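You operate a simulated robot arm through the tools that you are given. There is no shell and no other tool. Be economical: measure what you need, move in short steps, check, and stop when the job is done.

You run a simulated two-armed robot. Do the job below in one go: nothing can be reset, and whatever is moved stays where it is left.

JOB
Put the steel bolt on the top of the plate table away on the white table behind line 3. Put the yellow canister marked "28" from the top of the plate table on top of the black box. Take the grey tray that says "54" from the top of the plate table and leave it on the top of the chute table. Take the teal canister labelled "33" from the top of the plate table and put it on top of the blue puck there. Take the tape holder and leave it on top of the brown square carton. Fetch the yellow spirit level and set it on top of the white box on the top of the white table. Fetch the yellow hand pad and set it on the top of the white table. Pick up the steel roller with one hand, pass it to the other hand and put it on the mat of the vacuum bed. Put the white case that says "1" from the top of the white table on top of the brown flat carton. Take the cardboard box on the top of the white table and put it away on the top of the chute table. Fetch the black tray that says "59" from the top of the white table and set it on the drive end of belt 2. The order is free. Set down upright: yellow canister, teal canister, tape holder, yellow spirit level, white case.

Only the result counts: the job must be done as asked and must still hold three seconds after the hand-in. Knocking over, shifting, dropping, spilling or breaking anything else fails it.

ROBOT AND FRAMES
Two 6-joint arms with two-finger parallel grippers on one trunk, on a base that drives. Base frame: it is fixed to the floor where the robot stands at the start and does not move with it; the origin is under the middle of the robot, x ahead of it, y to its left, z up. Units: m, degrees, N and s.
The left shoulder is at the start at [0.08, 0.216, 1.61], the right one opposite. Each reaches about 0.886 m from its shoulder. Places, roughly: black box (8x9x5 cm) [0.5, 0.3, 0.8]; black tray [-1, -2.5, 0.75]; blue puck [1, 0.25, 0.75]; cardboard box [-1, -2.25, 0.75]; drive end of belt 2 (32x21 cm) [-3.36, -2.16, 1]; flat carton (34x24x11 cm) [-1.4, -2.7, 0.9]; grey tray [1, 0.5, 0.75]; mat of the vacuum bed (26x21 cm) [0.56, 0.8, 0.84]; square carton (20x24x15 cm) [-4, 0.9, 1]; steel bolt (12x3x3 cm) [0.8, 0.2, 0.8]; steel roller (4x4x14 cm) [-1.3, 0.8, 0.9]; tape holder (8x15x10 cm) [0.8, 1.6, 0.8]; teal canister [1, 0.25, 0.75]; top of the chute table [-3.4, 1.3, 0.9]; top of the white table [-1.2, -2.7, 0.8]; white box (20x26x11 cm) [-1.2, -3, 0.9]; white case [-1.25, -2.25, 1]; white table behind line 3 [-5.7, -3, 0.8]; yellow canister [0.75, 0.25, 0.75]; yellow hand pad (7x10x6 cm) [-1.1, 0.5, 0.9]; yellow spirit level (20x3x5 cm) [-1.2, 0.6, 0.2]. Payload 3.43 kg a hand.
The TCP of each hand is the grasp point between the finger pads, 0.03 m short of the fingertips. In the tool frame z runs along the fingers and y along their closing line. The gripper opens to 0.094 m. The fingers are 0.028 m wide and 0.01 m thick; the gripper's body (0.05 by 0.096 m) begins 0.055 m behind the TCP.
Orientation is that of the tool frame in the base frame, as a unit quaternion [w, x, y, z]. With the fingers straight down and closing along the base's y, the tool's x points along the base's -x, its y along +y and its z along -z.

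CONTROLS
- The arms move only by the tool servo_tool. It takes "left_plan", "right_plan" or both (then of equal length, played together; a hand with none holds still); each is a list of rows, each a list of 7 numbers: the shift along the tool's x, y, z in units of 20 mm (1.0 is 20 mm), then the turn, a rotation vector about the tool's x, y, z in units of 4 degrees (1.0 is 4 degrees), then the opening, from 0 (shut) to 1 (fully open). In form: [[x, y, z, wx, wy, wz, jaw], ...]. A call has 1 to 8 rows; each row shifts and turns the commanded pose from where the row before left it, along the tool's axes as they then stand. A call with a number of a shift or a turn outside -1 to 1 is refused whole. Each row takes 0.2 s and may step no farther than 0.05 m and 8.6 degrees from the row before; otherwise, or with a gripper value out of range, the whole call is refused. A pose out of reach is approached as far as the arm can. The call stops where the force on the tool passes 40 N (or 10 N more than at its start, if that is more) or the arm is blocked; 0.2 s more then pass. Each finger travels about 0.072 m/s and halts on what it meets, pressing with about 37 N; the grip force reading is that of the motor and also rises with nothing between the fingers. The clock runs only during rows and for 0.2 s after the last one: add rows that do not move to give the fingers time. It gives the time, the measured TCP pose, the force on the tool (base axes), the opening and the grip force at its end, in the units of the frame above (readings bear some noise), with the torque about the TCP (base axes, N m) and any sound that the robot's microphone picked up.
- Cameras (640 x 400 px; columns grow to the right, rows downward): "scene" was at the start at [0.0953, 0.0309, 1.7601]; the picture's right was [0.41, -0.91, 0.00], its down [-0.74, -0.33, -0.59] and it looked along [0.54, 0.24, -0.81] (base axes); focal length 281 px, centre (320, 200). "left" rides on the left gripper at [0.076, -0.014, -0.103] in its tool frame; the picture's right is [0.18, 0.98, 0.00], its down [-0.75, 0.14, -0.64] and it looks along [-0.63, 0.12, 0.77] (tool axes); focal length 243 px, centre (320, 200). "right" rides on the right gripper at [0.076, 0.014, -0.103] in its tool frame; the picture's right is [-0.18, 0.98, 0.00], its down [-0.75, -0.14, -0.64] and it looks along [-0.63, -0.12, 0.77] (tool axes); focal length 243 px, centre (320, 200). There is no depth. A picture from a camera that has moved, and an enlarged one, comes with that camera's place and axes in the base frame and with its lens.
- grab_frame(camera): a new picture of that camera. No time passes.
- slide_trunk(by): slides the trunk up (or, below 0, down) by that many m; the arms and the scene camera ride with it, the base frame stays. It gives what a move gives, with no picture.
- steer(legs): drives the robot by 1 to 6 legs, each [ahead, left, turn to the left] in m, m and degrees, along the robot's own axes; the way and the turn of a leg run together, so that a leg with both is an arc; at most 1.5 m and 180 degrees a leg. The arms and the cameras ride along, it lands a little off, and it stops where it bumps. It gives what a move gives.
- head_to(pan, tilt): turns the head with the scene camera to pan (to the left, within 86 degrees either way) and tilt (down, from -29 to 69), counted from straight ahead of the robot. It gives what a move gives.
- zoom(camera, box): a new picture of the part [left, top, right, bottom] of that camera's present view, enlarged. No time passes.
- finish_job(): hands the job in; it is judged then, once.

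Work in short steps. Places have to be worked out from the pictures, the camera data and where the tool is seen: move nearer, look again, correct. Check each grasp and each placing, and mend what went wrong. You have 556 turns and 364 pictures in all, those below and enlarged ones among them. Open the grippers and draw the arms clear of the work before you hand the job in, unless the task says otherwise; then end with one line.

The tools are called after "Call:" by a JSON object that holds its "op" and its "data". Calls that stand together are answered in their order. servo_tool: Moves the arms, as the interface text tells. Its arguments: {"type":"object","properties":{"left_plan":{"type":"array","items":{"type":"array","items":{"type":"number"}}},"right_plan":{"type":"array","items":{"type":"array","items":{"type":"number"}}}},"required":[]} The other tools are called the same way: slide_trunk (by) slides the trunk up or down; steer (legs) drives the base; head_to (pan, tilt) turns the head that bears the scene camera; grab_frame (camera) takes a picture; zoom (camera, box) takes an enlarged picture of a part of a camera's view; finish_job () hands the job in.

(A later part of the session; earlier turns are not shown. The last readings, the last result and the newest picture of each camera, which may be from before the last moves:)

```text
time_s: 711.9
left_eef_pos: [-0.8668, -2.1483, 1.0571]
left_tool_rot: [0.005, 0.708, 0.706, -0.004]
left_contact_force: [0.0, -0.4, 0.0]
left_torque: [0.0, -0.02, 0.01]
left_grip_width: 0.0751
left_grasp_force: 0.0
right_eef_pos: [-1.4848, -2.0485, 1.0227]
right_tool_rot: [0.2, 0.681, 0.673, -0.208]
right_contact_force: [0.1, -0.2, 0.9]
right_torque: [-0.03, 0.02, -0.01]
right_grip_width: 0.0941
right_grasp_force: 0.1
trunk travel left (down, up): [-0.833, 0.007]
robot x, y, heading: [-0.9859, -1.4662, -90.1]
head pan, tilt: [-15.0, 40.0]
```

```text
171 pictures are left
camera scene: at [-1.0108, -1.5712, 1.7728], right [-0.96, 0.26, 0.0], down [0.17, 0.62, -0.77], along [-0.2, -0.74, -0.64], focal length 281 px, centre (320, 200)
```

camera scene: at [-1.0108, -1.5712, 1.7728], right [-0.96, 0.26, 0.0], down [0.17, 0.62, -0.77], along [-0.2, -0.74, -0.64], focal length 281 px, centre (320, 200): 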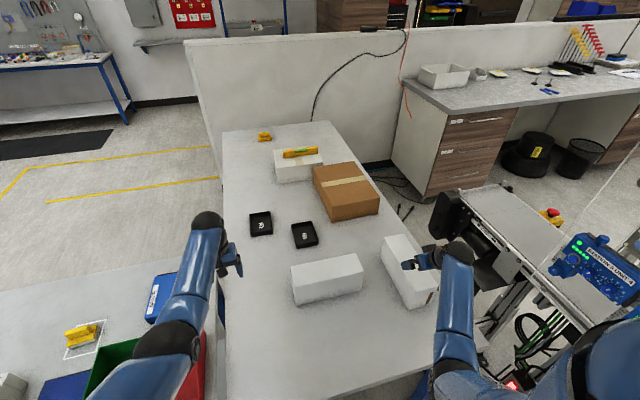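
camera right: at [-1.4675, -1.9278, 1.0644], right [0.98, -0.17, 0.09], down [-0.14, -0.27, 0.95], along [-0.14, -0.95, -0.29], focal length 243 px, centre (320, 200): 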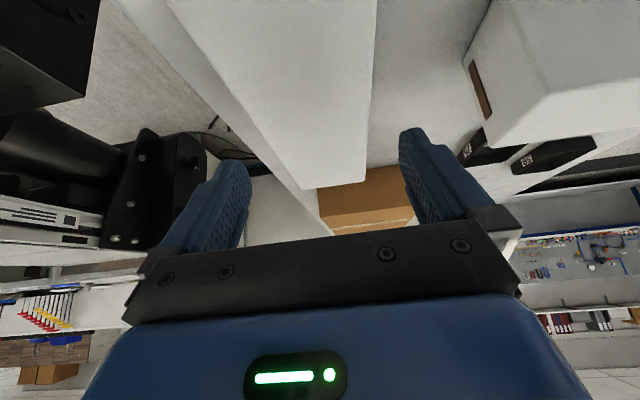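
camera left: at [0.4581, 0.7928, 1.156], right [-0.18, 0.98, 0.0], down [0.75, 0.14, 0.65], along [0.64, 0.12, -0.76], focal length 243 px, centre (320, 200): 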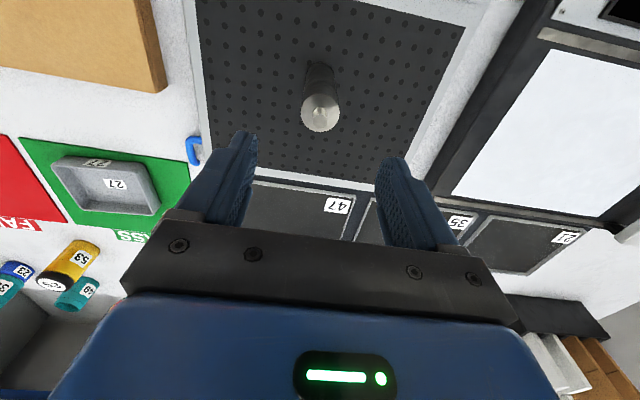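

Aligned in x to ~3 mm. I extend 3 cm forward, tuck the left hand clear of the bins, then lower by the trunk.

Call:
{"op": "servo_tool", "data": {"left_plan": [[0, -0.8, 0, 0, 0, 0, 0.8], [0, -0.8, 0, 0, 0, 0, 0.8], [0, -0.8, 0, 0, 0, 0, 0.8]], "right_plan": [[-0.6, -0.05, 0.4, 0, 0, 0, 1], [-0.6, 0, 0.4, 0, 0, 0, 1], [0, 0, 0, 0, 0, 0, 1]]}}

Call:
{"op": "slide_trunk", "data": {"by": -0.045}}

Call:
{"op": "grab_frame", "data": {"camera": "right"}}

```text
time_s: 712.7
left_eef_pos: [-0.9154, -2.1515, 1.0523]
left_tool_rot: [0.004, 0.709, 0.705, -0.002]
left_contact_force: [0.4, 0.8, 0.7]
left_torque: [0.0, -0.01, -0.03]
left_grip_width: 0.0753
left_grasp_force: 0.0
right_eef_pos: [-1.4878, -2.0807, 1.019]
right_tool_rot: [0.199, 0.681, 0.673, -0.207]
right_contact_force: [-0.7, -0.1, -0.3]
right_torque: [0.0, -0.02, 0.01]
right_grip_width: 0.0939
right_grasp_force: 0.1
trunk travel left (down, up): [-0.833, 0.007]
robot x, y, heading: [-0.988, -1.4684, -90.3]
head pan, tilt: [-15.0, 40.0]
```

```text
time_s: 713.6
left_eef_pos: [-0.9153, -2.1538, 1.0069]
left_tool_rot: [0.003, 0.709, 0.705, -0.002]
left_contact_force: [-0.2, -0.7, 0.0]
left_torque: [0.04, 0.02, 0.01]
left_grip_width: 0.0751
left_grasp_force: 0.1
right_eef_pos: [-1.4867, -2.0822, 0.9703]
right_tool_rot: [0.199, 0.682, 0.673, -0.205]
right_contact_force: [0.4, 0.1, -0.1]
right_torque: [0.05, -0.01, 0.0]
right_grip_width: 0.0942
right_grasp_force: 0.1
trunk travel left (down, up): [-0.788, 0.052]
robot x, y, heading: [-0.9868, -1.4692, -90.4]
head pan, tilt: [-15.0, 40.0]
```

```text
170 pictures are left
camera right: at [-1.47, -1.9618, 1.0145], right [0.98, -0.17, 0.1], down [-0.14, -0.28, 0.95], along [-0.13, -0.95, -0.3], focal length 243 px, centre (320, 200)
```

right: 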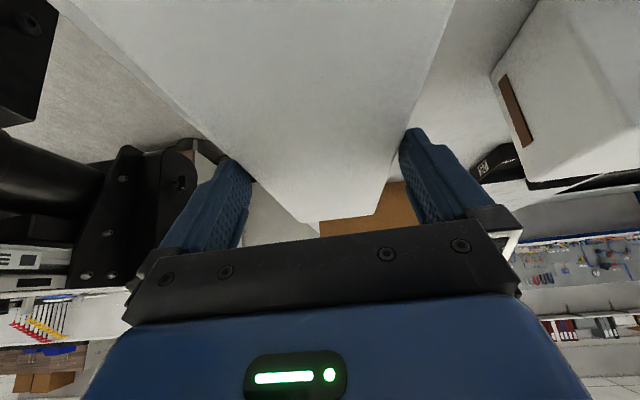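

The case edges are just inside both fingers, no contact force. I lower 2 cm more and close.

Call:
{"op": "slide_trunk", "data": {"by": -0.022}}

Call:
{"op": "servo_tool", "data": {"right_plan": [[0, 0, 0, 0, 0, 0, 0], [0, 0, 0, 0, 0, 0, 0], [0, 0, 0, 0, 0, 0, 0]]}}

Call:
{"op": "grab_frame", "data": {"camera": "right"}}

```text
time_s: 714.3
left_eef_pos: [-0.9152, -2.1544, 0.9839]
left_tool_rot: [0.003, 0.709, 0.705, -0.002]
left_contact_force: [0.4, -0.8, -0.7]
left_torque: [0.02, -0.01, 0.04]
left_grip_width: 0.0752
left_grasp_force: 0.0
right_eef_pos: [-1.487, -2.0818, 0.9491]
right_tool_rot: [0.199, 0.682, 0.674, -0.204]
right_contact_force: [0.7, 0.4, 0.4]
right_torque: [0.05, -0.03, -0.06]
right_grip_width: 0.0943
right_grasp_force: 0.0
trunk travel left (down, up): [-0.766, 0.074]
robot x, y, heading: [-0.991, -1.469, -90.1]
head pan, tilt: [-15.0, 40.0]
```

```text
time_s: 715.1
left_eef_pos: [-0.9158, -2.1538, 0.9863]
left_tool_rot: [0.003, 0.709, 0.705, -0.002]
left_contact_force: [-0.3, -0.6, -0.9]
left_torque: [0.0, 0.01, 0.01]
left_grip_width: 0.0751
left_grasp_force: 0.0
right_eef_pos: [-1.4882, -2.0814, 0.9504]
right_tool_rot: [0.198, 0.683, 0.673, -0.205]
right_contact_force: [-0.6, -0.2, -4.6]
right_torque: [0.11, -0.01, -0.03]
right_grip_width: 0.0925
right_grasp_force: 36.6
trunk travel left (down, up): [-0.766, 0.074]
robot x, y, heading: [-0.9886, -1.4666, -90.0]
head pan, tilt: [-15.0, 40.0]
```

```text
169 pictures are left
camera right: at [-1.4706, -1.9613, 0.994], right [0.98, -0.17, 0.09], down [-0.14, -0.28, 0.95], along [-0.13, -0.95, -0.29], focal length 243 px, centre (320, 200)
```

right: 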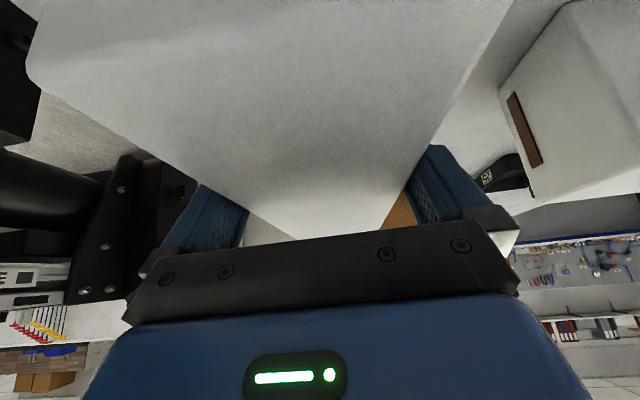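

The case is 92.5 mm wide and gripped. I lift a little and check.

Call:
{"op": "slide_trunk", "data": {"by": 0.04}}

Call:
{"op": "grab_frame", "data": {"camera": "scene"}}

Call:
{"op": "grab_frame", "data": {"camera": "right"}}

```text
time_s: 715.9
left_eef_pos: [-0.9147, -2.1534, 1.025]
left_tool_rot: [0.003, 0.709, 0.705, -0.003]
left_contact_force: [-0.7, -0.7, 0.7]
left_torque: [0.01, -0.01, 0.0]
left_grip_width: 0.0751
left_grasp_force: 0.1
right_eef_pos: [-1.488, -2.0811, 0.993]
right_tool_rot: [0.199, 0.682, 0.673, -0.207]
right_contact_force: [-0.3, -0.3, -4.0]
right_torque: [0.15, -0.04, 0.02]
right_grip_width: 0.0924
right_grasp_force: 37.1
trunk travel left (down, up): [-0.806, 0.034]
robot x, y, heading: [-0.9864, -1.4663, -90.1]
head pan, tilt: [-15.0, 40.0]
```

```text
168 pictures are left
camera scene: at [-1.0114, -1.58, 1.7451], right [-0.96, 0.26, 0.0], down [0.17, 0.62, -0.77], along [-0.2, -0.74, -0.64], focal length 281 px, centre (320, 200)
```

scene: 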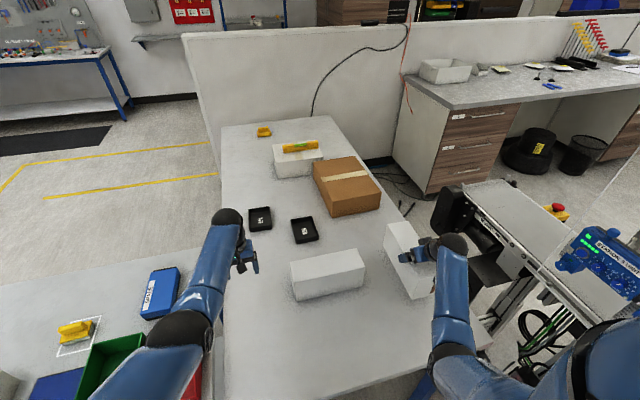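

```text
167 pictures are left
camera right: at [-1.4703, -1.9609, 1.0346], right [0.98, -0.17, 0.09], down [-0.14, -0.28, 0.95], along [-0.13, -0.95, -0.29], focal length 243 px, centre (320, 200)
```

right: 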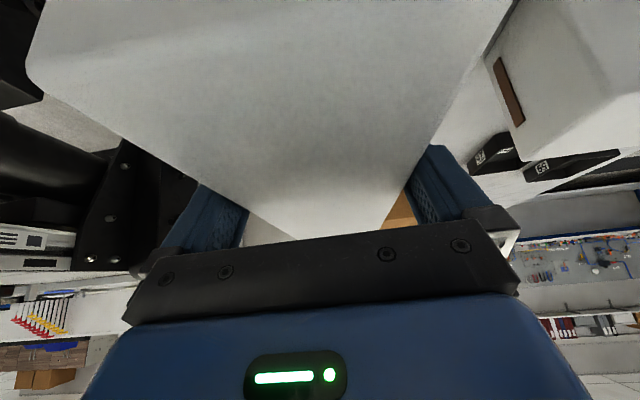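

Held firmly (~0.45 kg), level. I raise, back out, and drive around the bins table to the east side.

Call:
{"op": "slide_trunk", "data": {"by": 0.034}}

Call:
{"op": "steer", "data": {"legs": [[-0.65, 0, 0], [0, 0, 90], [0, -0.35, 0], [1.05, 0, 0], [1.0, 0, 0], [0, 0, -90]]}}

Call:
{"op": "grab_frame", "data": {"camera": "right"}}

```text
time_s: 716.7
left_eef_pos: [-0.9151, -2.1525, 1.06]
left_tool_rot: [0.004, 0.709, 0.705, -0.003]
left_contact_force: [0.9, -1.6, 0.0]
left_torque: [0.0, 0.01, 0.04]
left_grip_width: 0.0751
left_grasp_force: 0.2
right_eef_pos: [-1.4867, -2.0813, 1.026]
right_tool_rot: [0.198, 0.682, 0.673, -0.207]
right_contact_force: [0.0, 0.6, -3.8]
right_torque: [0.15, 0.0, 0.0]
right_grip_width: 0.0925
right_grasp_force: 36.5
trunk travel left (down, up): [-0.84, 0.0]
robot x, y, heading: [-0.987, -1.4685, -90.4]
head pan, tilt: [-15.0, 40.0]
```

```text
time_s: 739.6
left_eef_pos: [1.1553, -1.833, 1.0601]
left_tool_rot: [0.003, 0.696, 0.718, -0.003]
left_contact_force: [-0.4, 0.0, 0.0]
left_torque: [-0.02, 0.04, -0.04]
left_grip_width: 0.075
left_grasp_force: 0.0
right_eef_pos: [0.5787, -1.7852, 1.026]
right_tool_rot: [0.202, 0.669, 0.686, -0.203]
right_contact_force: [0.0, 0.0, -4.4]
right_torque: [0.15, 0.0, 0.0]
right_grip_width: 0.0924
right_grasp_force: 37.1
trunk travel left (down, up): [-0.84, 0.0]
robot x, y, heading: [1.057, -1.1482, -88.5]
head pan, tilt: [-15.0, 40.0]
```

```text
166 pictures are left
camera right: at [0.5929, -1.6632, 1.0686], right [0.99, -0.13, 0.09], down [-0.13, -0.28, 0.95], along [-0.1, -0.95, -0.29], focal length 243 px, centre (320, 200)
```

right: 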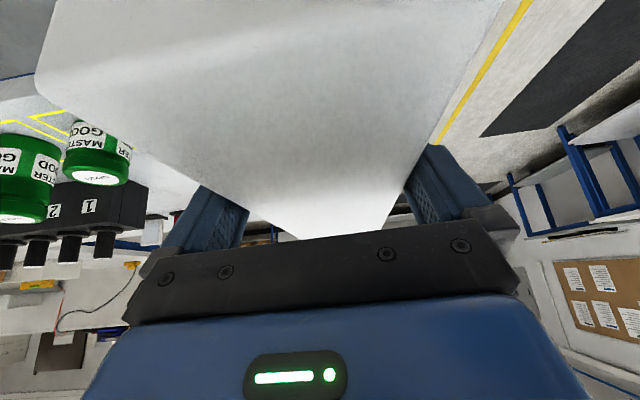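

The case passes near the bins table's cans, so I shift 0.2 m further east before driving south, then turn to face the table.

Call:
{"op": "steer", "data": {"legs": [[0, 0.2, -1.5], [0.95, 0, 0], [0.95, 0, 0], [0, 0, -90], [1.1, 0, 0]]}}

Call:
{"op": "head_to", "data": {"pan": -15, "tilt": 40}}

Call:
{"op": "grab_frame", "data": {"camera": "scene"}}

```text
time_s: 759.3
left_eef_pos: [-0.5129, -3.1496, 1.0599]
left_tool_rot: [0.001, 1.0, 0.006, -0.006]
left_contact_force: [-0.5, 0.2, -0.7]
left_torque: [0.0, 0.04, 0.01]
left_grip_width: 0.0751
left_grasp_force: 0.1
right_eef_pos: [-0.4504, -2.5744, 1.0249]
right_tool_rot: [-0.002, 0.958, 0.001, -0.287]
right_contact_force: [-0.1, 0.5, -4.2]
right_torque: [0.02, -0.14, 0.02]
right_grip_width: 0.0924
right_grasp_force: 36.5
trunk travel left (down, up): [-0.84, 0.0]
robot x, y, heading: [0.1702, -3.0649, -179.4]
head pan, tilt: [-15.0, 40.0]
```

```text
time_s: 759.9
left_eef_pos: [-0.5118, -3.1482, 1.0597]
left_tool_rot: [0.001, 1.0, 0.006, -0.005]
left_contact_force: [-0.3, 0.2, 0.2]
left_torque: [0.01, 0.0, 0.01]
left_grip_width: 0.0751
left_grasp_force: 0.1
right_eef_pos: [-0.4505, -2.5744, 1.0246]
right_tool_rot: [-0.002, 0.958, 0.001, -0.287]
right_contact_force: [-0.3, 0.3, -4.3]
right_torque: [0.01, -0.16, 0.02]
right_grip_width: 0.092
right_grasp_force: 37.0
trunk travel left (down, up): [-0.84, 0.0]
robot x, y, heading: [0.1705, -3.0702, -179.2]
head pan, tilt: [-15.0, 40.0]
```

```text
165 pictures are left
camera scene: at [0.056, -3.0437, 1.7791], right [0.25, 0.97, 0.0], down [0.62, -0.16, -0.77], along [-0.74, 0.19, -0.64], focal length 281 px, centre (320, 200)
```

scene: 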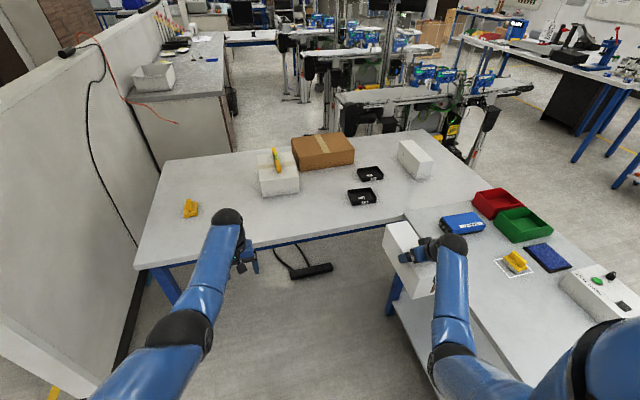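

I zoom on the flat carton for a precise position.

Call:
{"op": "zoom", "data": {"camera": "scene", "box": [240, 110, 400, 230]}}

```text
3.33 times, centred on (320, 170) of scene
camera zoom: at [0.056, -3.0437, 1.7791], right [0.25, 0.97, 0.0], down [0.62, -0.16, -0.77], along [-0.74, 0.19, -0.64], focal length 938 px, centre (320, 300)
```

zoom: 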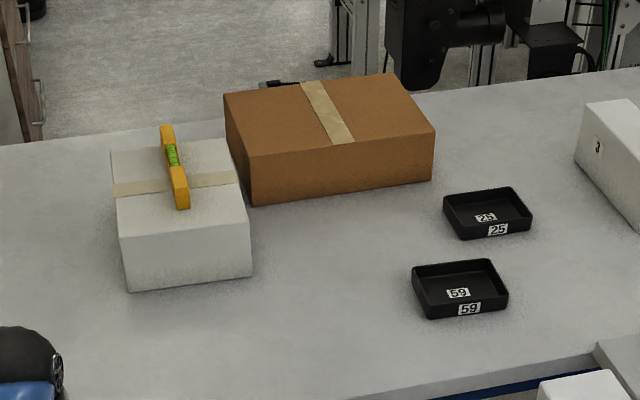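

Carton top: x −1.51…−1.287, y −2.825…−2.493 → centre (−1.40, −2.66). I bring the right hand inward, forward and up.

Call:
{"op": "servo_tool", "data": {"right_plan": [[-0.9, 0.9, -0.1, 0, 0, 0, 0], [-0.9, 0.9, -0.1, 0, 0, 0, 0], [-0.9, 0.9, -0.1, 0, 0, 0, 0], [-0.9, 0.9, -0.1, 0, 0, 0, 0], [-0.9, 0.9, -0.1, 0, 0, 0, 0], [-0.9, 0.9, -0.1, 0, 0, 0, 0], [-0.9, 0.9, -0.1, 0, 0, 0, 0], [-0.9, 0.9, -0.1, 0, 0, 0, 0]]}}

Call:
{"op": "servo_tool", "data": {"right_plan": [[-0.4, 0.9, -0.4, 0, 0, 0, 0], [-0.4, 0.9, -0.4, 0, 0, 0, 0], [-0.4, 0.9, -0.4, 0, 0, 0, 0], [-0.4, 0.9, -0.4, 0, 0, 0, 0], [-0.4, 0.5, -0.4, 0, 0, 0, 0]]}}

Call:
{"op": "grab_frame", "data": {"camera": "scene"}}

```text
time_s: 761.7
left_eef_pos: [-0.5136, -3.1499, 1.0579]
left_tool_rot: [0.0, 1.0, 0.005, -0.004]
left_contact_force: [-0.1, -0.2, 0.5]
left_torque: [0.02, 0.0, 0.01]
left_grip_width: 0.0752
left_grasp_force: 0.1
right_eef_pos: [-0.5643, -2.7213, 1.1164]
right_tool_rot: [-0.003, 0.958, 0.001, -0.285]
right_contact_force: [-1.1, 0.5, -5.0]
right_torque: [-0.02, -0.15, -0.01]
right_grip_width: 0.0923
right_grasp_force: 36.9
trunk travel left (down, up): [-0.84, 0.0]
robot x, y, heading: [0.1728, -3.0647, -179.4]
head pan, tilt: [-15.0, 40.0]
```

```text
time_s: 762.9
left_eef_pos: [-0.5131, -3.1502, 1.0597]
left_tool_rot: [0.0, 1.0, 0.005, -0.005]
left_contact_force: [1.3, -0.1, -0.4]
left_torque: [-0.03, 0.0, -0.04]
left_grip_width: 0.0751
left_grasp_force: 0.0
right_eef_pos: [-0.573, -2.8028, 1.1699]
right_tool_rot: [-0.003, 0.958, 0.002, -0.286]
right_contact_force: [-1.1, 0.0, -4.0]
right_torque: [-0.01, -0.16, 0.03]
right_grip_width: 0.092
right_grasp_force: 36.4
trunk travel left (down, up): [-0.84, 0.0]
robot x, y, heading: [0.1721, -3.0681, -179.1]
head pan, tilt: [-15.0, 40.0]
```

```text
163 pictures are left
camera scene: at [0.055, -3.0448, 1.779], right [0.25, 0.97, 0.0], down [0.62, -0.16, -0.77], along [-0.74, 0.19, -0.64], focal length 281 px, centre (320, 200)
```

scene: 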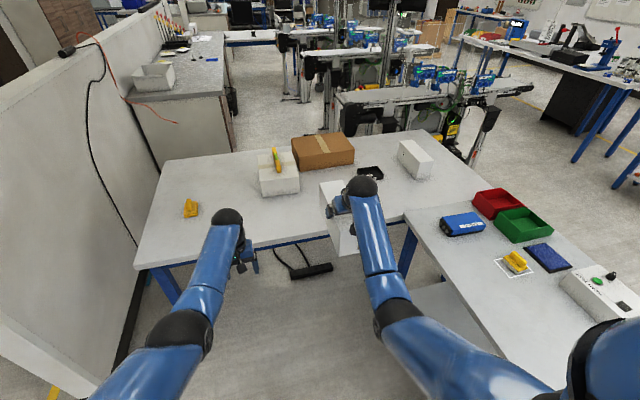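

Clearance is good (case bottom ≈1.07). I move the left hand outward to keep it away from the spirit level, then drive in.

Call:
{"op": "servo_tool", "data": {"left_plan": [[0, 1, 0, 0, 0, 0, 0.8], [0, 1, 0, 0, 0, 0, 0.8], [0, 1, 0, 0, 0, 0, 0.8], [0, 1, 0, 0, 0, 0, 0.8], [0, 1, 0, 0, 0, 0, 0.8], [0, 1, 0, 0, 0, 0, 0.8], [0, 1, 0, 0, 0, 0, 0.8], [0, 1, 0, 0, 0, 0, 0.8]]}}

Call:
{"op": "servo_tool", "data": {"left_plan": [[0, 1, 0, 0, 0, 0, 0.8], [0, 1, 0, 0, 0, 0, 0.8], [0, 1, 0, 0, 0, 0, 0.8], [0, 1, 0, 0, 0, 0, 0.8]]}}

Call:
{"op": "steer", "data": {"legs": [[0, -0.14, -0.8], [0.55, 0, 0]]}}

Call:
{"op": "grab_frame", "data": {"camera": "scene"}}

```text
time_s: 764.7
left_eef_pos: [-0.5121, -3.3106, 1.0595]
left_tool_rot: [-0.001, 1.0, 0.005, -0.004]
left_contact_force: [0.4, -0.6, -0.1]
left_torque: [0.02, -0.01, -0.02]
left_grip_width: 0.0752
left_grasp_force: 0.0
right_eef_pos: [-0.5734, -2.8021, 1.1732]
right_tool_rot: [-0.004, 0.958, 0.001, -0.287]
right_contact_force: [-0.6, 0.5, -3.6]
right_torque: [0.01, -0.13, 0.02]
right_grip_width: 0.0923
right_grasp_force: 36.9
trunk travel left (down, up): [-0.84, 0.0]
robot x, y, heading: [0.1764, -3.063, -179.3]
head pan, tilt: [-15.0, 40.0]
```

```text
time_s: 765.7
left_eef_pos: [-0.5112, -3.3897, 1.0586]
left_tool_rot: [0.0, 1.0, 0.006, -0.005]
left_contact_force: [0.6, 0.2, 0.3]
left_torque: [-0.05, -0.01, 0.02]
left_grip_width: 0.0752
left_grasp_force: 0.1
right_eef_pos: [-0.573, -2.8035, 1.171]
right_tool_rot: [-0.004, 0.958, 0.001, -0.287]
right_contact_force: [0.1, 0.6, -4.6]
right_torque: [-0.02, -0.13, 0.0]
right_grip_width: 0.0923
right_grasp_force: 37.2
trunk travel left (down, up): [-0.84, 0.0]
robot x, y, heading: [0.1703, -3.0661, -179.5]
head pan, tilt: [-15.0, 40.0]
```

```text
time_s: 769.8
left_eef_pos: [-1.0599, -3.2413, 1.0607]
left_tool_rot: [0.0, 1.0, -0.002, -0.006]
left_contact_force: [0.3, -1.3, 0.6]
left_torque: [0.0, 0.0, 0.0]
left_grip_width: 0.0753
left_grasp_force: 0.1
right_eef_pos: [-1.1144, -2.6532, 1.172]
right_tool_rot: [-0.005, 0.958, -0.004, -0.287]
right_contact_force: [1.3, 0.3, -4.3]
right_torque: [-0.01, -0.18, -0.02]
right_grip_width: 0.0922
right_grasp_force: 37.1
trunk travel left (down, up): [-0.84, 0.0]
robot x, y, heading: [-0.3767, -2.9228, 180.0]
head pan, tilt: [-15.0, 40.0]
```

```text
162 pictures are left
camera scene: at [-0.4884, -2.9024, 1.7793], right [0.26, 0.97, 0.0], down [0.62, -0.17, -0.77], along [-0.74, 0.2, -0.64], focal length 281 px, centre (320, 200)
```

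scene: 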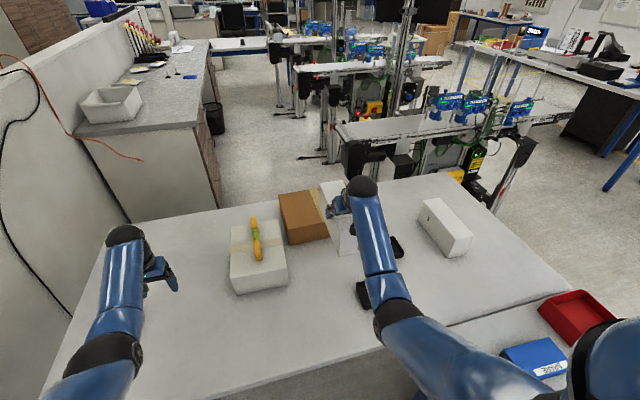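

On line. I drive the last 0.175 m, then extend over the carton.

Call:
{"op": "steer", "data": {"legs": [[0.17, 0, 0]]}}

Call:
{"op": "servo_tool", "data": {"right_plan": [[-0.83, 0.1, 0.55, 0, 0, 0, 0], [-0.83, 0.1, 0.55, 0, 0, 0, 0], [-0.83, 0.1, 0.55, 0, 0, 0, 0], [-0.83, 0, 0.55, 0, 0, 0, 0]]}}

Call:
{"op": "grab_frame", "data": {"camera": "scene"}}

Call:
{"op": "grab_frame", "data": {"camera": "right"}}

```text
time_s: 771.2
left_eef_pos: [-1.2258, -3.2366, 1.0626]
left_tool_rot: [0.001, 1.0, -0.002, -0.006]
left_contact_force: [0.6, 0.7, 0.2]
left_torque: [0.01, 0.0, -0.03]
left_grip_width: 0.0753
left_grasp_force: 0.1
right_eef_pos: [-1.2805, -2.6502, 1.1748]
right_tool_rot: [-0.006, 0.958, -0.007, -0.288]
right_contact_force: [-0.2, 1.0, -4.9]
right_torque: [0.04, -0.15, 0.02]
right_grip_width: 0.0923
right_grasp_force: 36.8
trunk travel left (down, up): [-0.84, 0.0]
robot x, y, heading: [-0.5405, -2.9257, 179.9]
head pan, tilt: [-15.0, 40.0]
```

```text
time_s: 772.2
left_eef_pos: [-1.2319, -3.2377, 1.0574]
left_tool_rot: [0.001, 1.0, -0.003, -0.003]
left_contact_force: [0.0, 0.4, 0.2]
left_torque: [0.01, -0.02, -0.02]
left_grip_width: 0.0752
left_grasp_force: 0.0
right_eef_pos: [-1.3648, -2.6543, 1.169]
right_tool_rot: [-0.006, 0.958, -0.006, -0.285]
right_contact_force: [0.2, 0.3, -4.4]
right_torque: [0.0, -0.13, -0.03]
right_grip_width: 0.0921
right_grasp_force: 37.3
trunk travel left (down, up): [-0.84, 0.0]
robot x, y, heading: [-0.5445, -2.9262, 179.7]
head pan, tilt: [-15.0, 40.0]
```

```text
161 pictures are left
camera scene: at [-0.6618, -2.9014, 1.7788], right [0.26, 0.96, 0.0], down [0.62, -0.17, -0.76], along [-0.74, 0.2, -0.64], focal length 281 px, centre (320, 200)
```

scene: 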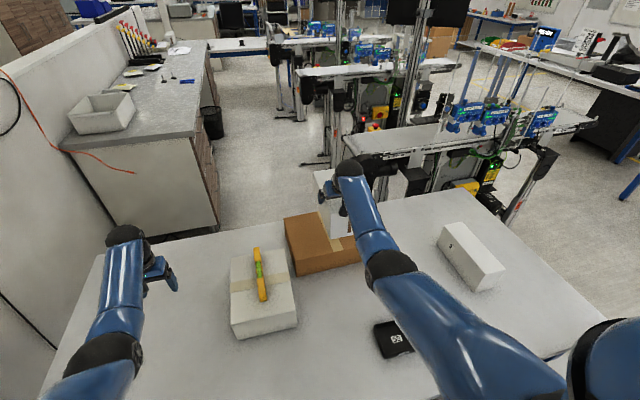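

```text
160 pictures are left
camera right: at [-1.2451, -2.6703, 1.2119], right [-0.17, -0.98, 0.09], down [-0.28, 0.14, 0.95], along [-0.95, 0.13, -0.3], focal length 243 px, centre (320, 200)
```

right: 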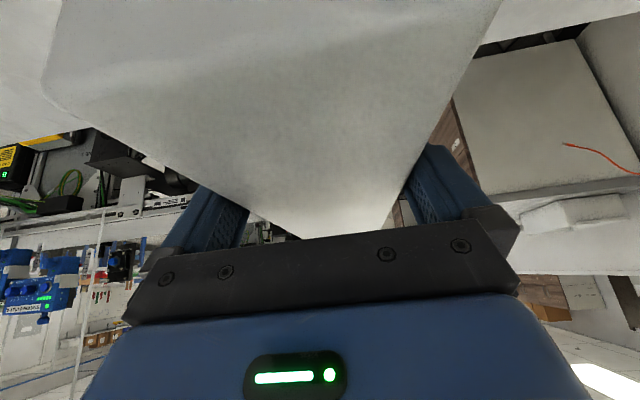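

Near the target. I nudge 1 cm forward and lower with the trunk.

Call:
{"op": "servo_tool", "data": {"right_plan": [[-0.4, 0.3, 0.27, 0, 0, 0, 0]]}}

Call:
{"op": "slide_trunk", "data": {"by": -0.08}}

Call:
{"op": "grab_frame", "data": {"camera": "scene"}}

Call:
{"op": "grab_frame", "data": {"camera": "right"}}

```text
time_s: 772.6
left_eef_pos: [-1.2288, -3.2377, 1.0588]
left_tool_rot: [0.0, 1.0, -0.003, -0.004]
left_contact_force: [-0.8, -0.1, -0.6]
left_torque: [0.0, -0.02, 0.03]
left_grip_width: 0.0755
left_grasp_force: 0.0
right_eef_pos: [-1.3707, -2.6614, 1.169]
right_tool_rot: [-0.006, 0.958, -0.007, -0.285]
right_contact_force: [-0.5, 0.2, -4.7]
right_torque: [-0.01, -0.2, -0.01]
right_grip_width: 0.0924
right_grasp_force: 37.2
trunk travel left (down, up): [-0.84, 0.0]
robot x, y, heading: [-0.5453, -2.9227, 179.9]
head pan, tilt: [-15.0, 40.0]
```

```text
time_s: 773.8
left_eef_pos: [-1.2302, -3.2372, 0.9801]
left_tool_rot: [0.001, 1.0, -0.002, -0.005]
left_contact_force: [0.3, 0.1, -0.3]
left_torque: [-0.01, -0.07, -0.04]
left_grip_width: 0.0751
left_grasp_force: 0.1
right_eef_pos: [-1.3722, -2.6594, 1.0907]
right_tool_rot: [-0.006, 0.958, -0.006, -0.286]
right_contact_force: [0.0, -0.5, -4.4]
right_torque: [-0.01, -0.15, 0.02]
right_grip_width: 0.0919
right_grasp_force: 37.2
trunk travel left (down, up): [-0.76, 0.08]
robot x, y, heading: [-0.5443, -2.9265, 179.6]
head pan, tilt: [-15.0, 40.0]
```

```text
159 pictures are left
camera scene: at [-0.6587, -2.9013, 1.6991], right [0.26, 0.96, 0.0], down [0.62, -0.17, -0.77], along [-0.74, 0.2, -0.64], focal length 281 px, centre (320, 200)
```

scene: 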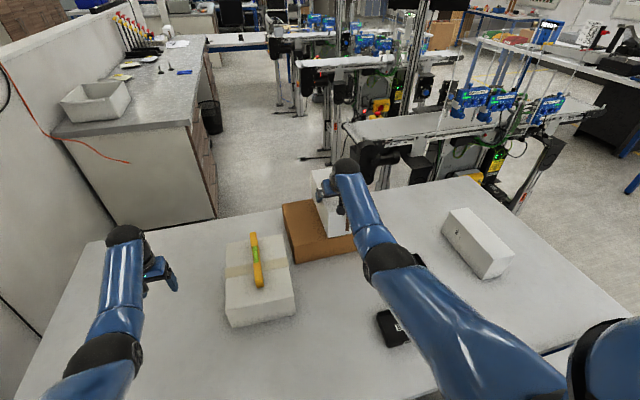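

```text
158 pictures are left
camera right: at [-1.2518, -2.6756, 1.1339], right [-0.17, -0.98, 0.09], down [-0.28, 0.14, 0.95], along [-0.95, 0.13, -0.29], focal length 243 px, centre (320, 200)
```

right: 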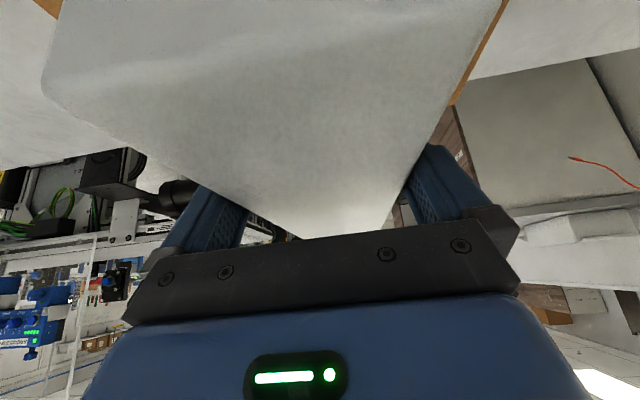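

The carton is visible on both sides below the case. I lower in small trunk steps.

Call:
{"op": "slide_trunk", "data": {"by": -0.02}}

Call:
{"op": "slide_trunk", "data": {"by": -0.007}}

```text
time_s: 774.5
left_eef_pos: [-1.2299, -3.238, 0.9592]
left_tool_rot: [0.001, 1.0, -0.002, -0.004]
left_contact_force: [0.9, 0.0, -0.5]
left_torque: [-0.04, -0.03, 0.0]
left_grip_width: 0.0752
left_grasp_force: 0.1
right_eef_pos: [-1.3735, -2.6609, 1.0696]
right_tool_rot: [-0.006, 0.958, -0.006, -0.285]
right_contact_force: [0.4, 0.2, -4.6]
right_torque: [-0.01, -0.15, -0.02]
right_grip_width: 0.0922
right_grasp_force: 36.8
trunk travel left (down, up): [-0.74, 0.1]
robot x, y, heading: [-0.5457, -2.9266, 179.6]
head pan, tilt: [-15.0, 40.0]
```

```text
time_s: 775.0
left_eef_pos: [-1.2307, -3.2377, 0.9518]
left_tool_rot: [0.001, 1.0, -0.002, -0.004]
left_contact_force: [-0.2, -0.3, 0.5]
left_torque: [0.01, -0.02, 0.0]
left_grip_width: 0.0753
left_grasp_force: 0.0
right_eef_pos: [-1.3733, -2.6602, 1.0618]
right_tool_rot: [-0.005, 0.958, -0.006, -0.286]
right_contact_force: [-0.2, -0.4, -4.6]
right_torque: [0.04, -0.12, 0.02]
right_grip_width: 0.0921
right_grasp_force: 36.8
trunk travel left (down, up): [-0.733, 0.107]
robot x, y, heading: [-0.5435, -2.9269, 179.7]
head pan, tilt: [-15.0, 40.0]
```

Still hanging freely; two more small steps.

Call:
{"op": "slide_trunk", "data": {"by": -0.006}}

Call:
{"op": "slide_trunk", "data": {"by": -0.005}}

```text
time_s: 775.6
left_eef_pos: [-1.2289, -3.2379, 0.9453]
left_tool_rot: [0.001, 1.0, -0.002, -0.004]
left_contact_force: [-0.6, -0.7, 0.4]
left_torque: [-0.01, -0.02, -0.04]
left_grip_width: 0.0753
left_grasp_force: 0.1
right_eef_pos: [-1.3726, -2.6593, 1.0564]
right_tool_rot: [-0.006, 0.958, -0.007, -0.286]
right_contact_force: [0.3, -0.3, -4.3]
right_torque: [-0.03, -0.13, 0.01]
right_grip_width: 0.0923
right_grasp_force: 37.1
trunk travel left (down, up): [-0.727, 0.113]
robot x, y, heading: [-0.5411, -2.9277, 179.7]
head pan, tilt: [-15.0, 40.0]
```

```text
time_s: 776.1
left_eef_pos: [-1.2283, -3.238, 0.9422]
left_tool_rot: [0.001, 1.0, -0.002, -0.005]
left_contact_force: [0.0, 0.1, -1.4]
left_torque: [0.02, 0.0, -0.01]
left_grip_width: 0.0753
left_grasp_force: 0.0
right_eef_pos: [-1.372, -2.6608, 1.0548]
right_tool_rot: [-0.005, 0.958, -0.006, -0.288]
right_contact_force: [0.4, 0.9, 1.4]
right_torque: [-0.21, 0.8, -0.02]
right_grip_width: 0.0922
right_grasp_force: 36.6
trunk travel left (down, up): [-0.722, 0.118]
robot x, y, heading: [-0.5464, -2.9261, 179.8]
head pan, tilt: [-15.0, 40.0]
```

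Far end touches first. I lower 4 mm more so it lies flat, then release.

Call:
{"op": "slide_trunk", "data": {"by": -0.005}}

Call:
{"op": "servo_tool", "data": {"right_plan": [[0, 0, 0, 0, 0, 0, 1], [0, 0, 0, 0, 0, 0, 1], [0, 0, 0, 0, 0, 0, 1]]}}

Call:
{"op": "grab_frame", "data": {"camera": "right"}}

Call:
{"op": "zoom", "data": {"camera": "scene", "box": [260, 140, 420, 270]}}

```text
time_s: 776.7
left_eef_pos: [-1.2271, -3.2377, 0.938]
left_tool_rot: [0.0, 1.0, -0.002, -0.005]
left_contact_force: [0.1, -0.7, -0.2]
left_torque: [-0.01, 0.01, -0.05]
left_grip_width: 0.0752
left_grasp_force: 0.1
right_eef_pos: [-1.372, -2.6591, 1.0544]
right_tool_rot: [-0.005, 0.956, -0.007, -0.292]
right_contact_force: [-4.4, 3.2, 20.5]
right_torque: [-0.5, -0.25, -0.16]
right_grip_width: 0.0924
right_grasp_force: 36.7
trunk travel left (down, up): [-0.717, 0.123]
robot x, y, heading: [-0.5446, -2.9303, 179.8]
head pan, tilt: [-15.0, 40.0]
```

```text
time_s: 777.5
left_eef_pos: [-1.2293, -3.2368, 0.937]
left_tool_rot: [0.0, 1.0, -0.002, -0.005]
left_contact_force: [0.5, 0.0, -0.1]
left_torque: [0.0, 0.01, 0.02]
left_grip_width: 0.0751
left_grasp_force: 0.0
right_eef_pos: [-1.3717, -2.661, 1.0472]
right_tool_rot: [-0.006, 0.958, -0.007, -0.286]
right_contact_force: [0.0, -1.2, -0.2]
right_torque: [0.0, 0.0, 0.03]
right_grip_width: 0.0941
right_grasp_force: 0.1
trunk travel left (down, up): [-0.717, 0.123]
robot x, y, heading: [-0.5408, -2.9232, 179.7]
head pan, tilt: [-15.0, 40.0]
```

```text
157 pictures are left
camera right: at [-1.2509, -2.6761, 1.0911], right [-0.17, -0.98, 0.09], down [-0.28, 0.14, 0.95], along [-0.95, 0.13, -0.29], focal length 243 px, centre (320, 200)
```

right: 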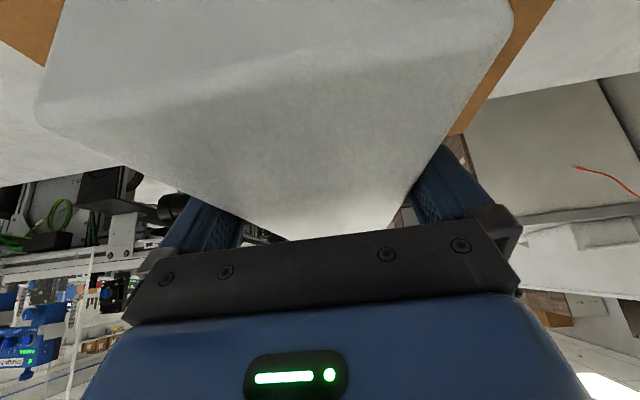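

```text
3.08 times, centred on (340, 205) of scene
camera zoom: at [-0.6575, -2.9018, 1.6561], right [0.26, 0.96, 0.0], down [0.62, -0.17, -0.77], along [-0.74, 0.2, -0.64], focal length 866 px, centre (258, 185)
```

zoom: 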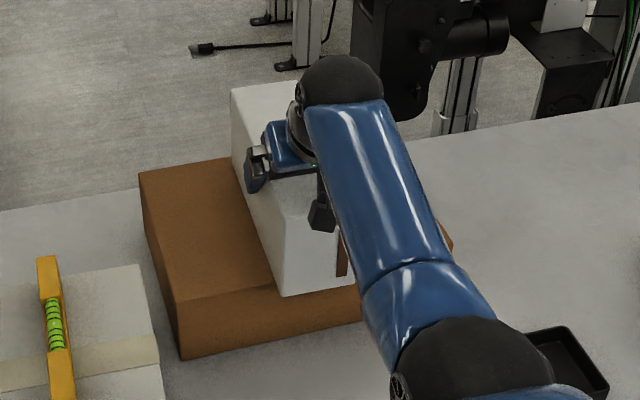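

The case rests flat on the carton, near end flush. I rise vertically and check.

Call:
{"op": "slide_trunk", "data": {"by": 0.08}}

Call:
{"op": "zoom", "data": {"camera": "scene", "box": [260, 160, 420, 290]}}

Call:
{"op": "grab_frame", "data": {"camera": "right"}}

```text
time_s: 778.6
left_eef_pos: [-1.229, -3.2373, 1.0171]
left_tool_rot: [0.001, 1.0, -0.001, -0.005]
left_contact_force: [0.8, -0.1, -0.2]
left_torque: [0.0, 0.04, -0.03]
left_grip_width: 0.0748
left_grasp_force: 0.0
right_eef_pos: [-1.3711, -2.6596, 1.1285]
right_tool_rot: [-0.006, 0.958, -0.006, -0.286]
right_contact_force: [-0.1, 0.4, -0.2]
right_torque: [-0.01, -0.03, 0.01]
right_grip_width: 0.094
right_grasp_force: 0.0
trunk travel left (down, up): [-0.797, 0.043]
robot x, y, heading: [-0.5466, -2.9226, 179.7]
head pan, tilt: [-15.0, 40.0]
```

```text
3.08 times, centred on (340, 225) of scene
camera zoom: at [-0.6578, -2.9017, 1.7361], right [0.26, 0.96, 0.0], down [0.62, -0.17, -0.77], along [-0.74, 0.2, -0.64], focal length 866 px, centre (258, 123)
```

zoom: 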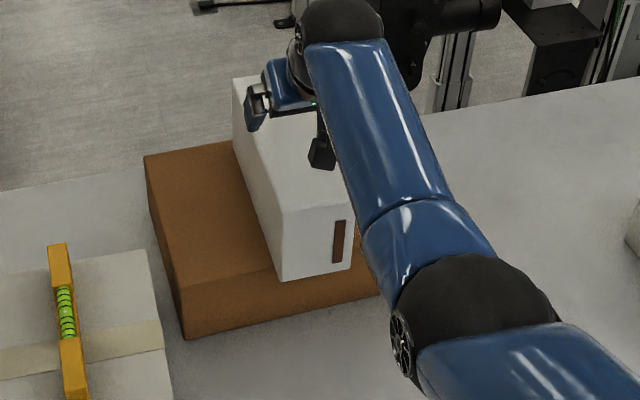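

```text
154 pictures are left
camera right: at [-1.2512, -2.6759, 1.1712], right [-0.17, -0.98, 0.09], down [-0.28, 0.14, 0.95], along [-0.95, 0.13, -0.29], focal length 243 px, centre (320, 200)
```

right: 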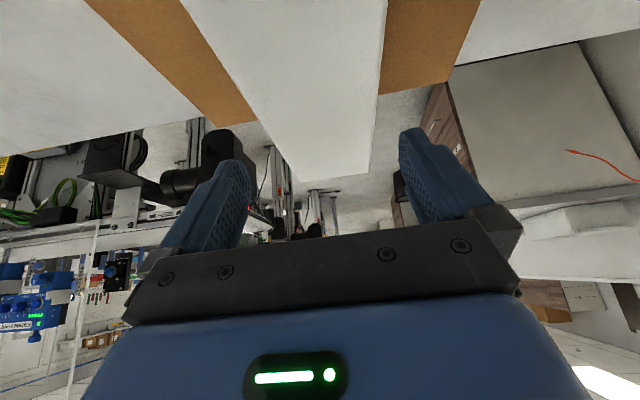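

The case sits well on the carton. Now tray 59 with the right hand: I raise, back up 0.17, and straighten the hand while moving it right.

Call:
{"op": "slide_trunk", "data": {"by": 0.04}}

Call:
{"op": "steer", "data": {"legs": [[-0.17, 0, 0]]}}

Call:
{"op": "servo_tool", "data": {"right_plan": [[0, -1, 0, 0, 1, 0, 1], [0, -1, 0, 0, 1, 0, 1], [0, -1, 0, 0, 1, 0, 1], [0, -1, 0, 0, 1, 0, 1], [0, -1, 0, 0, 1, 0, 1], [0, -1, 0, 0, 1, 0, 1], [0, -1, 0, 0, 1, 0, 1], [0, -0.8, 0, 0, 1, 0, 1]]}}

Call:
{"op": "grab_frame", "data": {"camera": "right"}}

Call:
{"op": "grab_frame", "data": {"camera": "scene"}}

```text
time_s: 779.5
left_eef_pos: [-1.2286, -3.2379, 1.0561]
left_tool_rot: [0.0, 1.0, -0.003, -0.004]
left_contact_force: [-0.1, -0.1, -0.9]
left_torque: [0.01, -0.05, 0.0]
left_grip_width: 0.0751
left_grasp_force: 0.2
right_eef_pos: [-1.3702, -2.6598, 1.1672]
right_tool_rot: [-0.005, 0.958, -0.006, -0.287]
right_contact_force: [-0.2, 0.1, 0.0]
right_torque: [0.04, 0.03, -0.01]
right_grip_width: 0.0941
right_grasp_force: 0.0
trunk travel left (down, up): [-0.837, 0.003]
robot x, y, heading: [-0.544, -2.9244, 179.7]
head pan, tilt: [-15.0, 40.0]
```

```text
time_s: 780.9
left_eef_pos: [-1.0675, -3.2392, 1.0546]
left_tool_rot: [0.0, 1.0, -0.002, -0.002]
left_contact_force: [-0.8, -0.5, -0.3]
left_torque: [0.03, 0.0, 0.02]
left_grip_width: 0.0751
left_grasp_force: 0.1
right_eef_pos: [-1.2106, -2.6626, 1.1655]
right_tool_rot: [-0.005, 0.958, -0.005, -0.286]
right_contact_force: [-0.5, 0.6, 0.0]
right_torque: [0.01, 0.01, 0.01]
right_grip_width: 0.094
right_grasp_force: 0.0
trunk travel left (down, up): [-0.837, 0.003]
robot x, y, heading: [-0.3778, -2.9272, 179.7]
head pan, tilt: [-15.0, 40.0]
```

```text
time_s: 782.7
left_eef_pos: [-1.0631, -3.2382, 1.0565]
left_tool_rot: [0.0, 1.0, -0.003, -0.005]
left_contact_force: [-0.1, -0.4, -0.8]
left_torque: [0.02, 0.01, 0.01]
left_grip_width: 0.0751
left_grasp_force: 0.0
right_eef_pos: [-1.1102, -2.5271, 1.1864]
right_tool_rot: [-0.004, 1.0, -0.007, -0.009]
right_contact_force: [0.7, -0.1, -0.2]
right_torque: [0.01, 0.01, -0.03]
right_grip_width: 0.0938
right_grasp_force: 0.1
right hand out of reach, approached as far as the arm can: row 3, 4, 5, 6, 7, 8
trunk travel left (down, up): [-0.837, 0.003]
robot x, y, heading: [-0.3772, -2.9246, 179.5]
head pan, tilt: [-15.0, 40.0]
```

```text
153 pictures are left
camera right: at [-1.0313, -2.5419, 1.286], right [-0.2, -0.98, 0.0], down [-0.74, 0.15, 0.66], along [-0.65, 0.13, -0.75], focal length 243 px, centre (320, 200)
```

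right: 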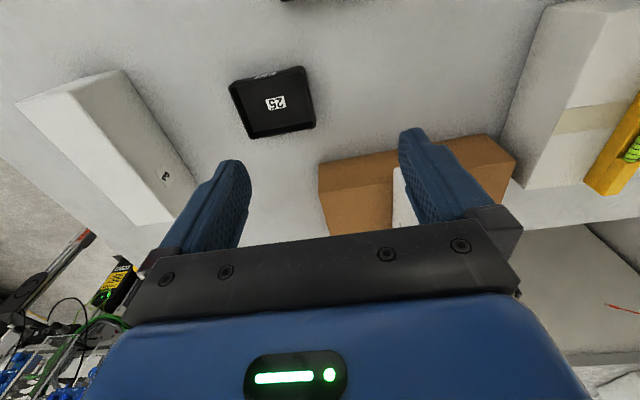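

```text
152 pictures are left
camera scene: at [-0.491, -2.902, 1.7762], right [0.26, 0.96, 0.0], down [0.62, -0.17, -0.77], along [-0.74, 0.2, -0.64], focal length 281 px, centre (320, 200)
```

scene: 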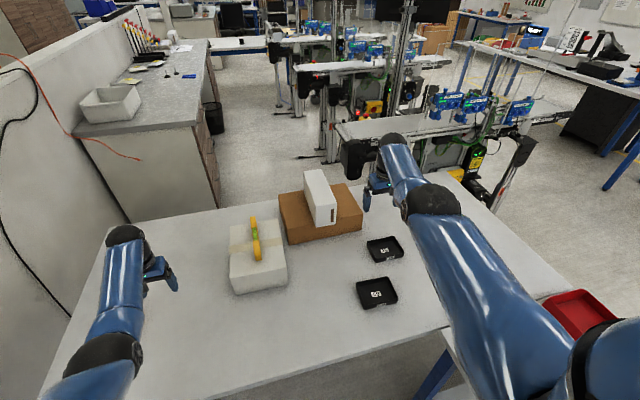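

The case stands nicely on the carton. I check its north side for the label in the right camera.

Call:
{"op": "zoom", "data": {"camera": "right", "box": [370, 140, 470, 230]}}

Call:
{"op": "zoom", "data": {"camera": "scene", "box": [330, 210, 430, 320]}}

```text
4.44 times, centred on (420, 185) of right
camera zoom: at [-1.0313, -2.5419, 1.286], right [-0.2, -0.98, 0.0], down [-0.74, 0.15, 0.66], along [-0.65, 0.13, -0.75], focal length 1078 px, centre (-124, 267)
```

zoom: 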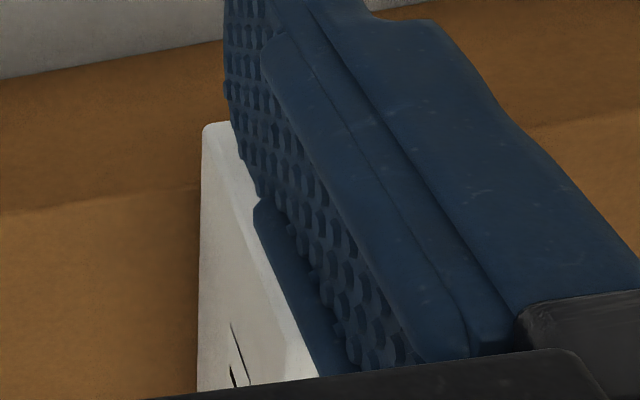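

```text
3.64 times, centred on (380, 265) of scene
camera zoom: at [-0.491, -2.902, 1.7762], right [0.26, 0.96, 0.0], down [0.62, -0.17, -0.77], along [-0.74, 0.2, -0.64], focal length 1023 px, centre (102, -36)
```

zoom: 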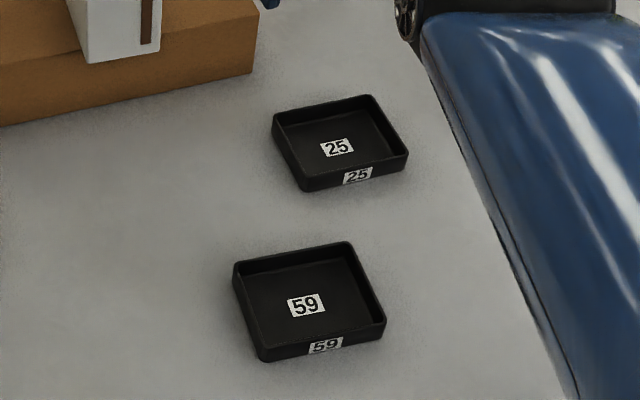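

A printed stroke (label) is visible on the case's north side. Now to tray 59's north wall at about (−0.985, −2.497): I move the hand back and down.

Call:
{"op": "servo_tool", "data": {"right_plan": [[0.78, -0.2, 0.8, 0, 0, 0, 1], [0.78, -0.2, 0.8, 0, 0, 0, 1], [0.78, -0.2, 0.8, 0, 0, 0, 1], [0.78, -0.2, 0.8, 0, 0, 0, 1], [0.78, -0.2, 0.8, 0, 0, 0, 1], [0.78, -0.2, 0.8, 0, 0, 0, 1], [0.78, -0.2, 0.8, 0, 0, 0, 1], [0.78, -0.1, 0.8, 0, 0, 0, 1]]}}

Call:
{"op": "slide_trunk", "data": {"by": -0.1}}

Call:
{"op": "grab_frame", "data": {"camera": "right"}}

```text
time_s: 784.5
left_eef_pos: [-1.0633, -3.2383, 1.0562]
left_tool_rot: [0.001, 1.0, -0.003, -0.004]
left_contact_force: [0.6, 0.4, -0.3]
left_torque: [0.0, 0.02, -0.02]
left_grip_width: 0.0752
left_grasp_force: 0.1
right_eef_pos: [-0.9888, -2.4957, 1.0559]
right_tool_rot: [-0.004, 1.0, -0.007, -0.011]
right_contact_force: [0.5, 0.0, -0.8]
right_torque: [0.01, 0.0, -0.01]
right_grip_width: 0.0939
right_grasp_force: 0.1
trunk travel left (down, up): [-0.837, 0.003]
robot x, y, heading: [-0.3814, -2.9251, 179.6]
head pan, tilt: [-15.0, 40.0]
```

```text
time_s: 785.8
left_eef_pos: [-1.0631, -3.2398, 0.957]
left_tool_rot: [0.0, 1.0, -0.003, -0.004]
left_contact_force: [0.0, 0.0, -0.1]
left_torque: [0.04, 0.01, 0.01]
left_grip_width: 0.0751
left_grasp_force: 0.0
right_eef_pos: [-0.9883, -2.4953, 0.9553]
right_tool_rot: [-0.004, 1.0, -0.007, -0.011]
right_contact_force: [-0.2, 0.7, -0.5]
right_torque: [0.01, -0.03, 0.01]
right_grip_width: 0.094
right_grasp_force: 0.0
trunk travel left (down, up): [-0.737, 0.103]
robot x, y, heading: [-0.3779, -2.9259, 179.8]
head pan, tilt: [-15.0, 40.0]
```

```text
149 pictures are left
camera right: at [-0.9092, -2.511, 1.0552], right [-0.2, -0.98, 0.0], down [-0.74, 0.15, 0.66], along [-0.65, 0.13, -0.75], focal length 243 px, centre (320, 200)
```

right: 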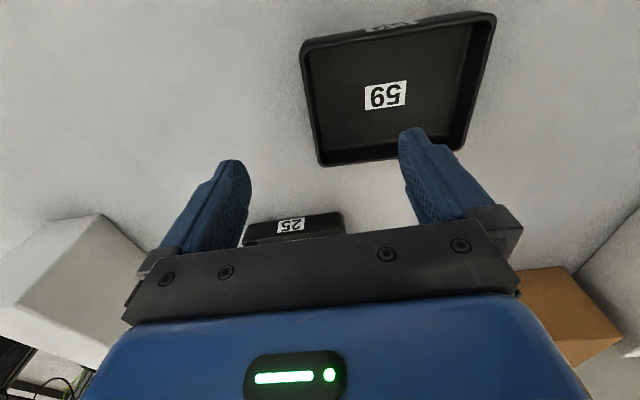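

The wall lies at y≈−2.492, centred between the fingers. I lower to z≈0.89 and pinch.

Call:
{"op": "servo_tool", "data": {"right_plan": [[0.2, -0.1, 0.9, 0, 0, 0, 1], [0.1, 0, 0.9, 0, 0, 0, 1], [0, 0, 0.9, 0, 0, 0, 1], [0, 0, 0.5, 0, 0, 0, 1]]}}

Call:
{"op": "grab_frame", "data": {"camera": "right"}}

```text
time_s: 786.8
left_eef_pos: [-1.0634, -3.239, 0.956]
left_tool_rot: [0.001, 1.0, -0.003, -0.004]
left_contact_force: [0.8, -1.1, 1.0]
left_torque: [-0.01, 0.04, 0.03]
left_grip_width: 0.0754
left_grasp_force: 0.0
right_eef_pos: [-0.9838, -2.4936, 0.8903]
right_tool_rot: [-0.003, 1.0, -0.006, -0.011]
right_contact_force: [-0.1, 0.2, 0.3]
right_torque: [0.01, 0.02, 0.04]
right_grip_width: 0.0939
right_grasp_force: 0.1
trunk travel left (down, up): [-0.737, 0.103]
robot x, y, heading: [-0.3809, -2.9293, 179.8]
head pan, tilt: [-15.0, 40.0]
```

```text
148 pictures are left
camera right: at [-0.9046, -2.5088, 0.9912], right [-0.2, -0.98, 0.0], down [-0.74, 0.15, 0.66], along [-0.65, 0.13, -0.75], focal length 243 px, centre (320, 200)
```

right: 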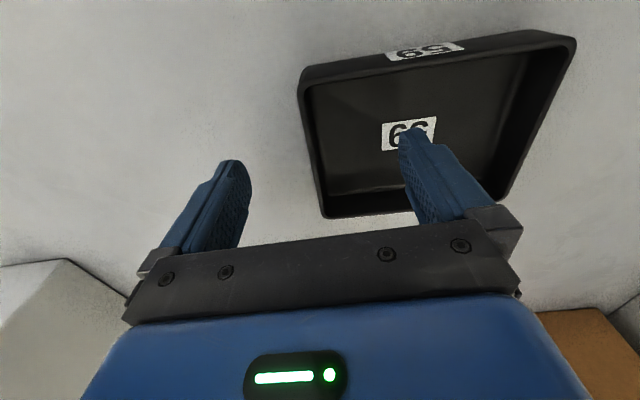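

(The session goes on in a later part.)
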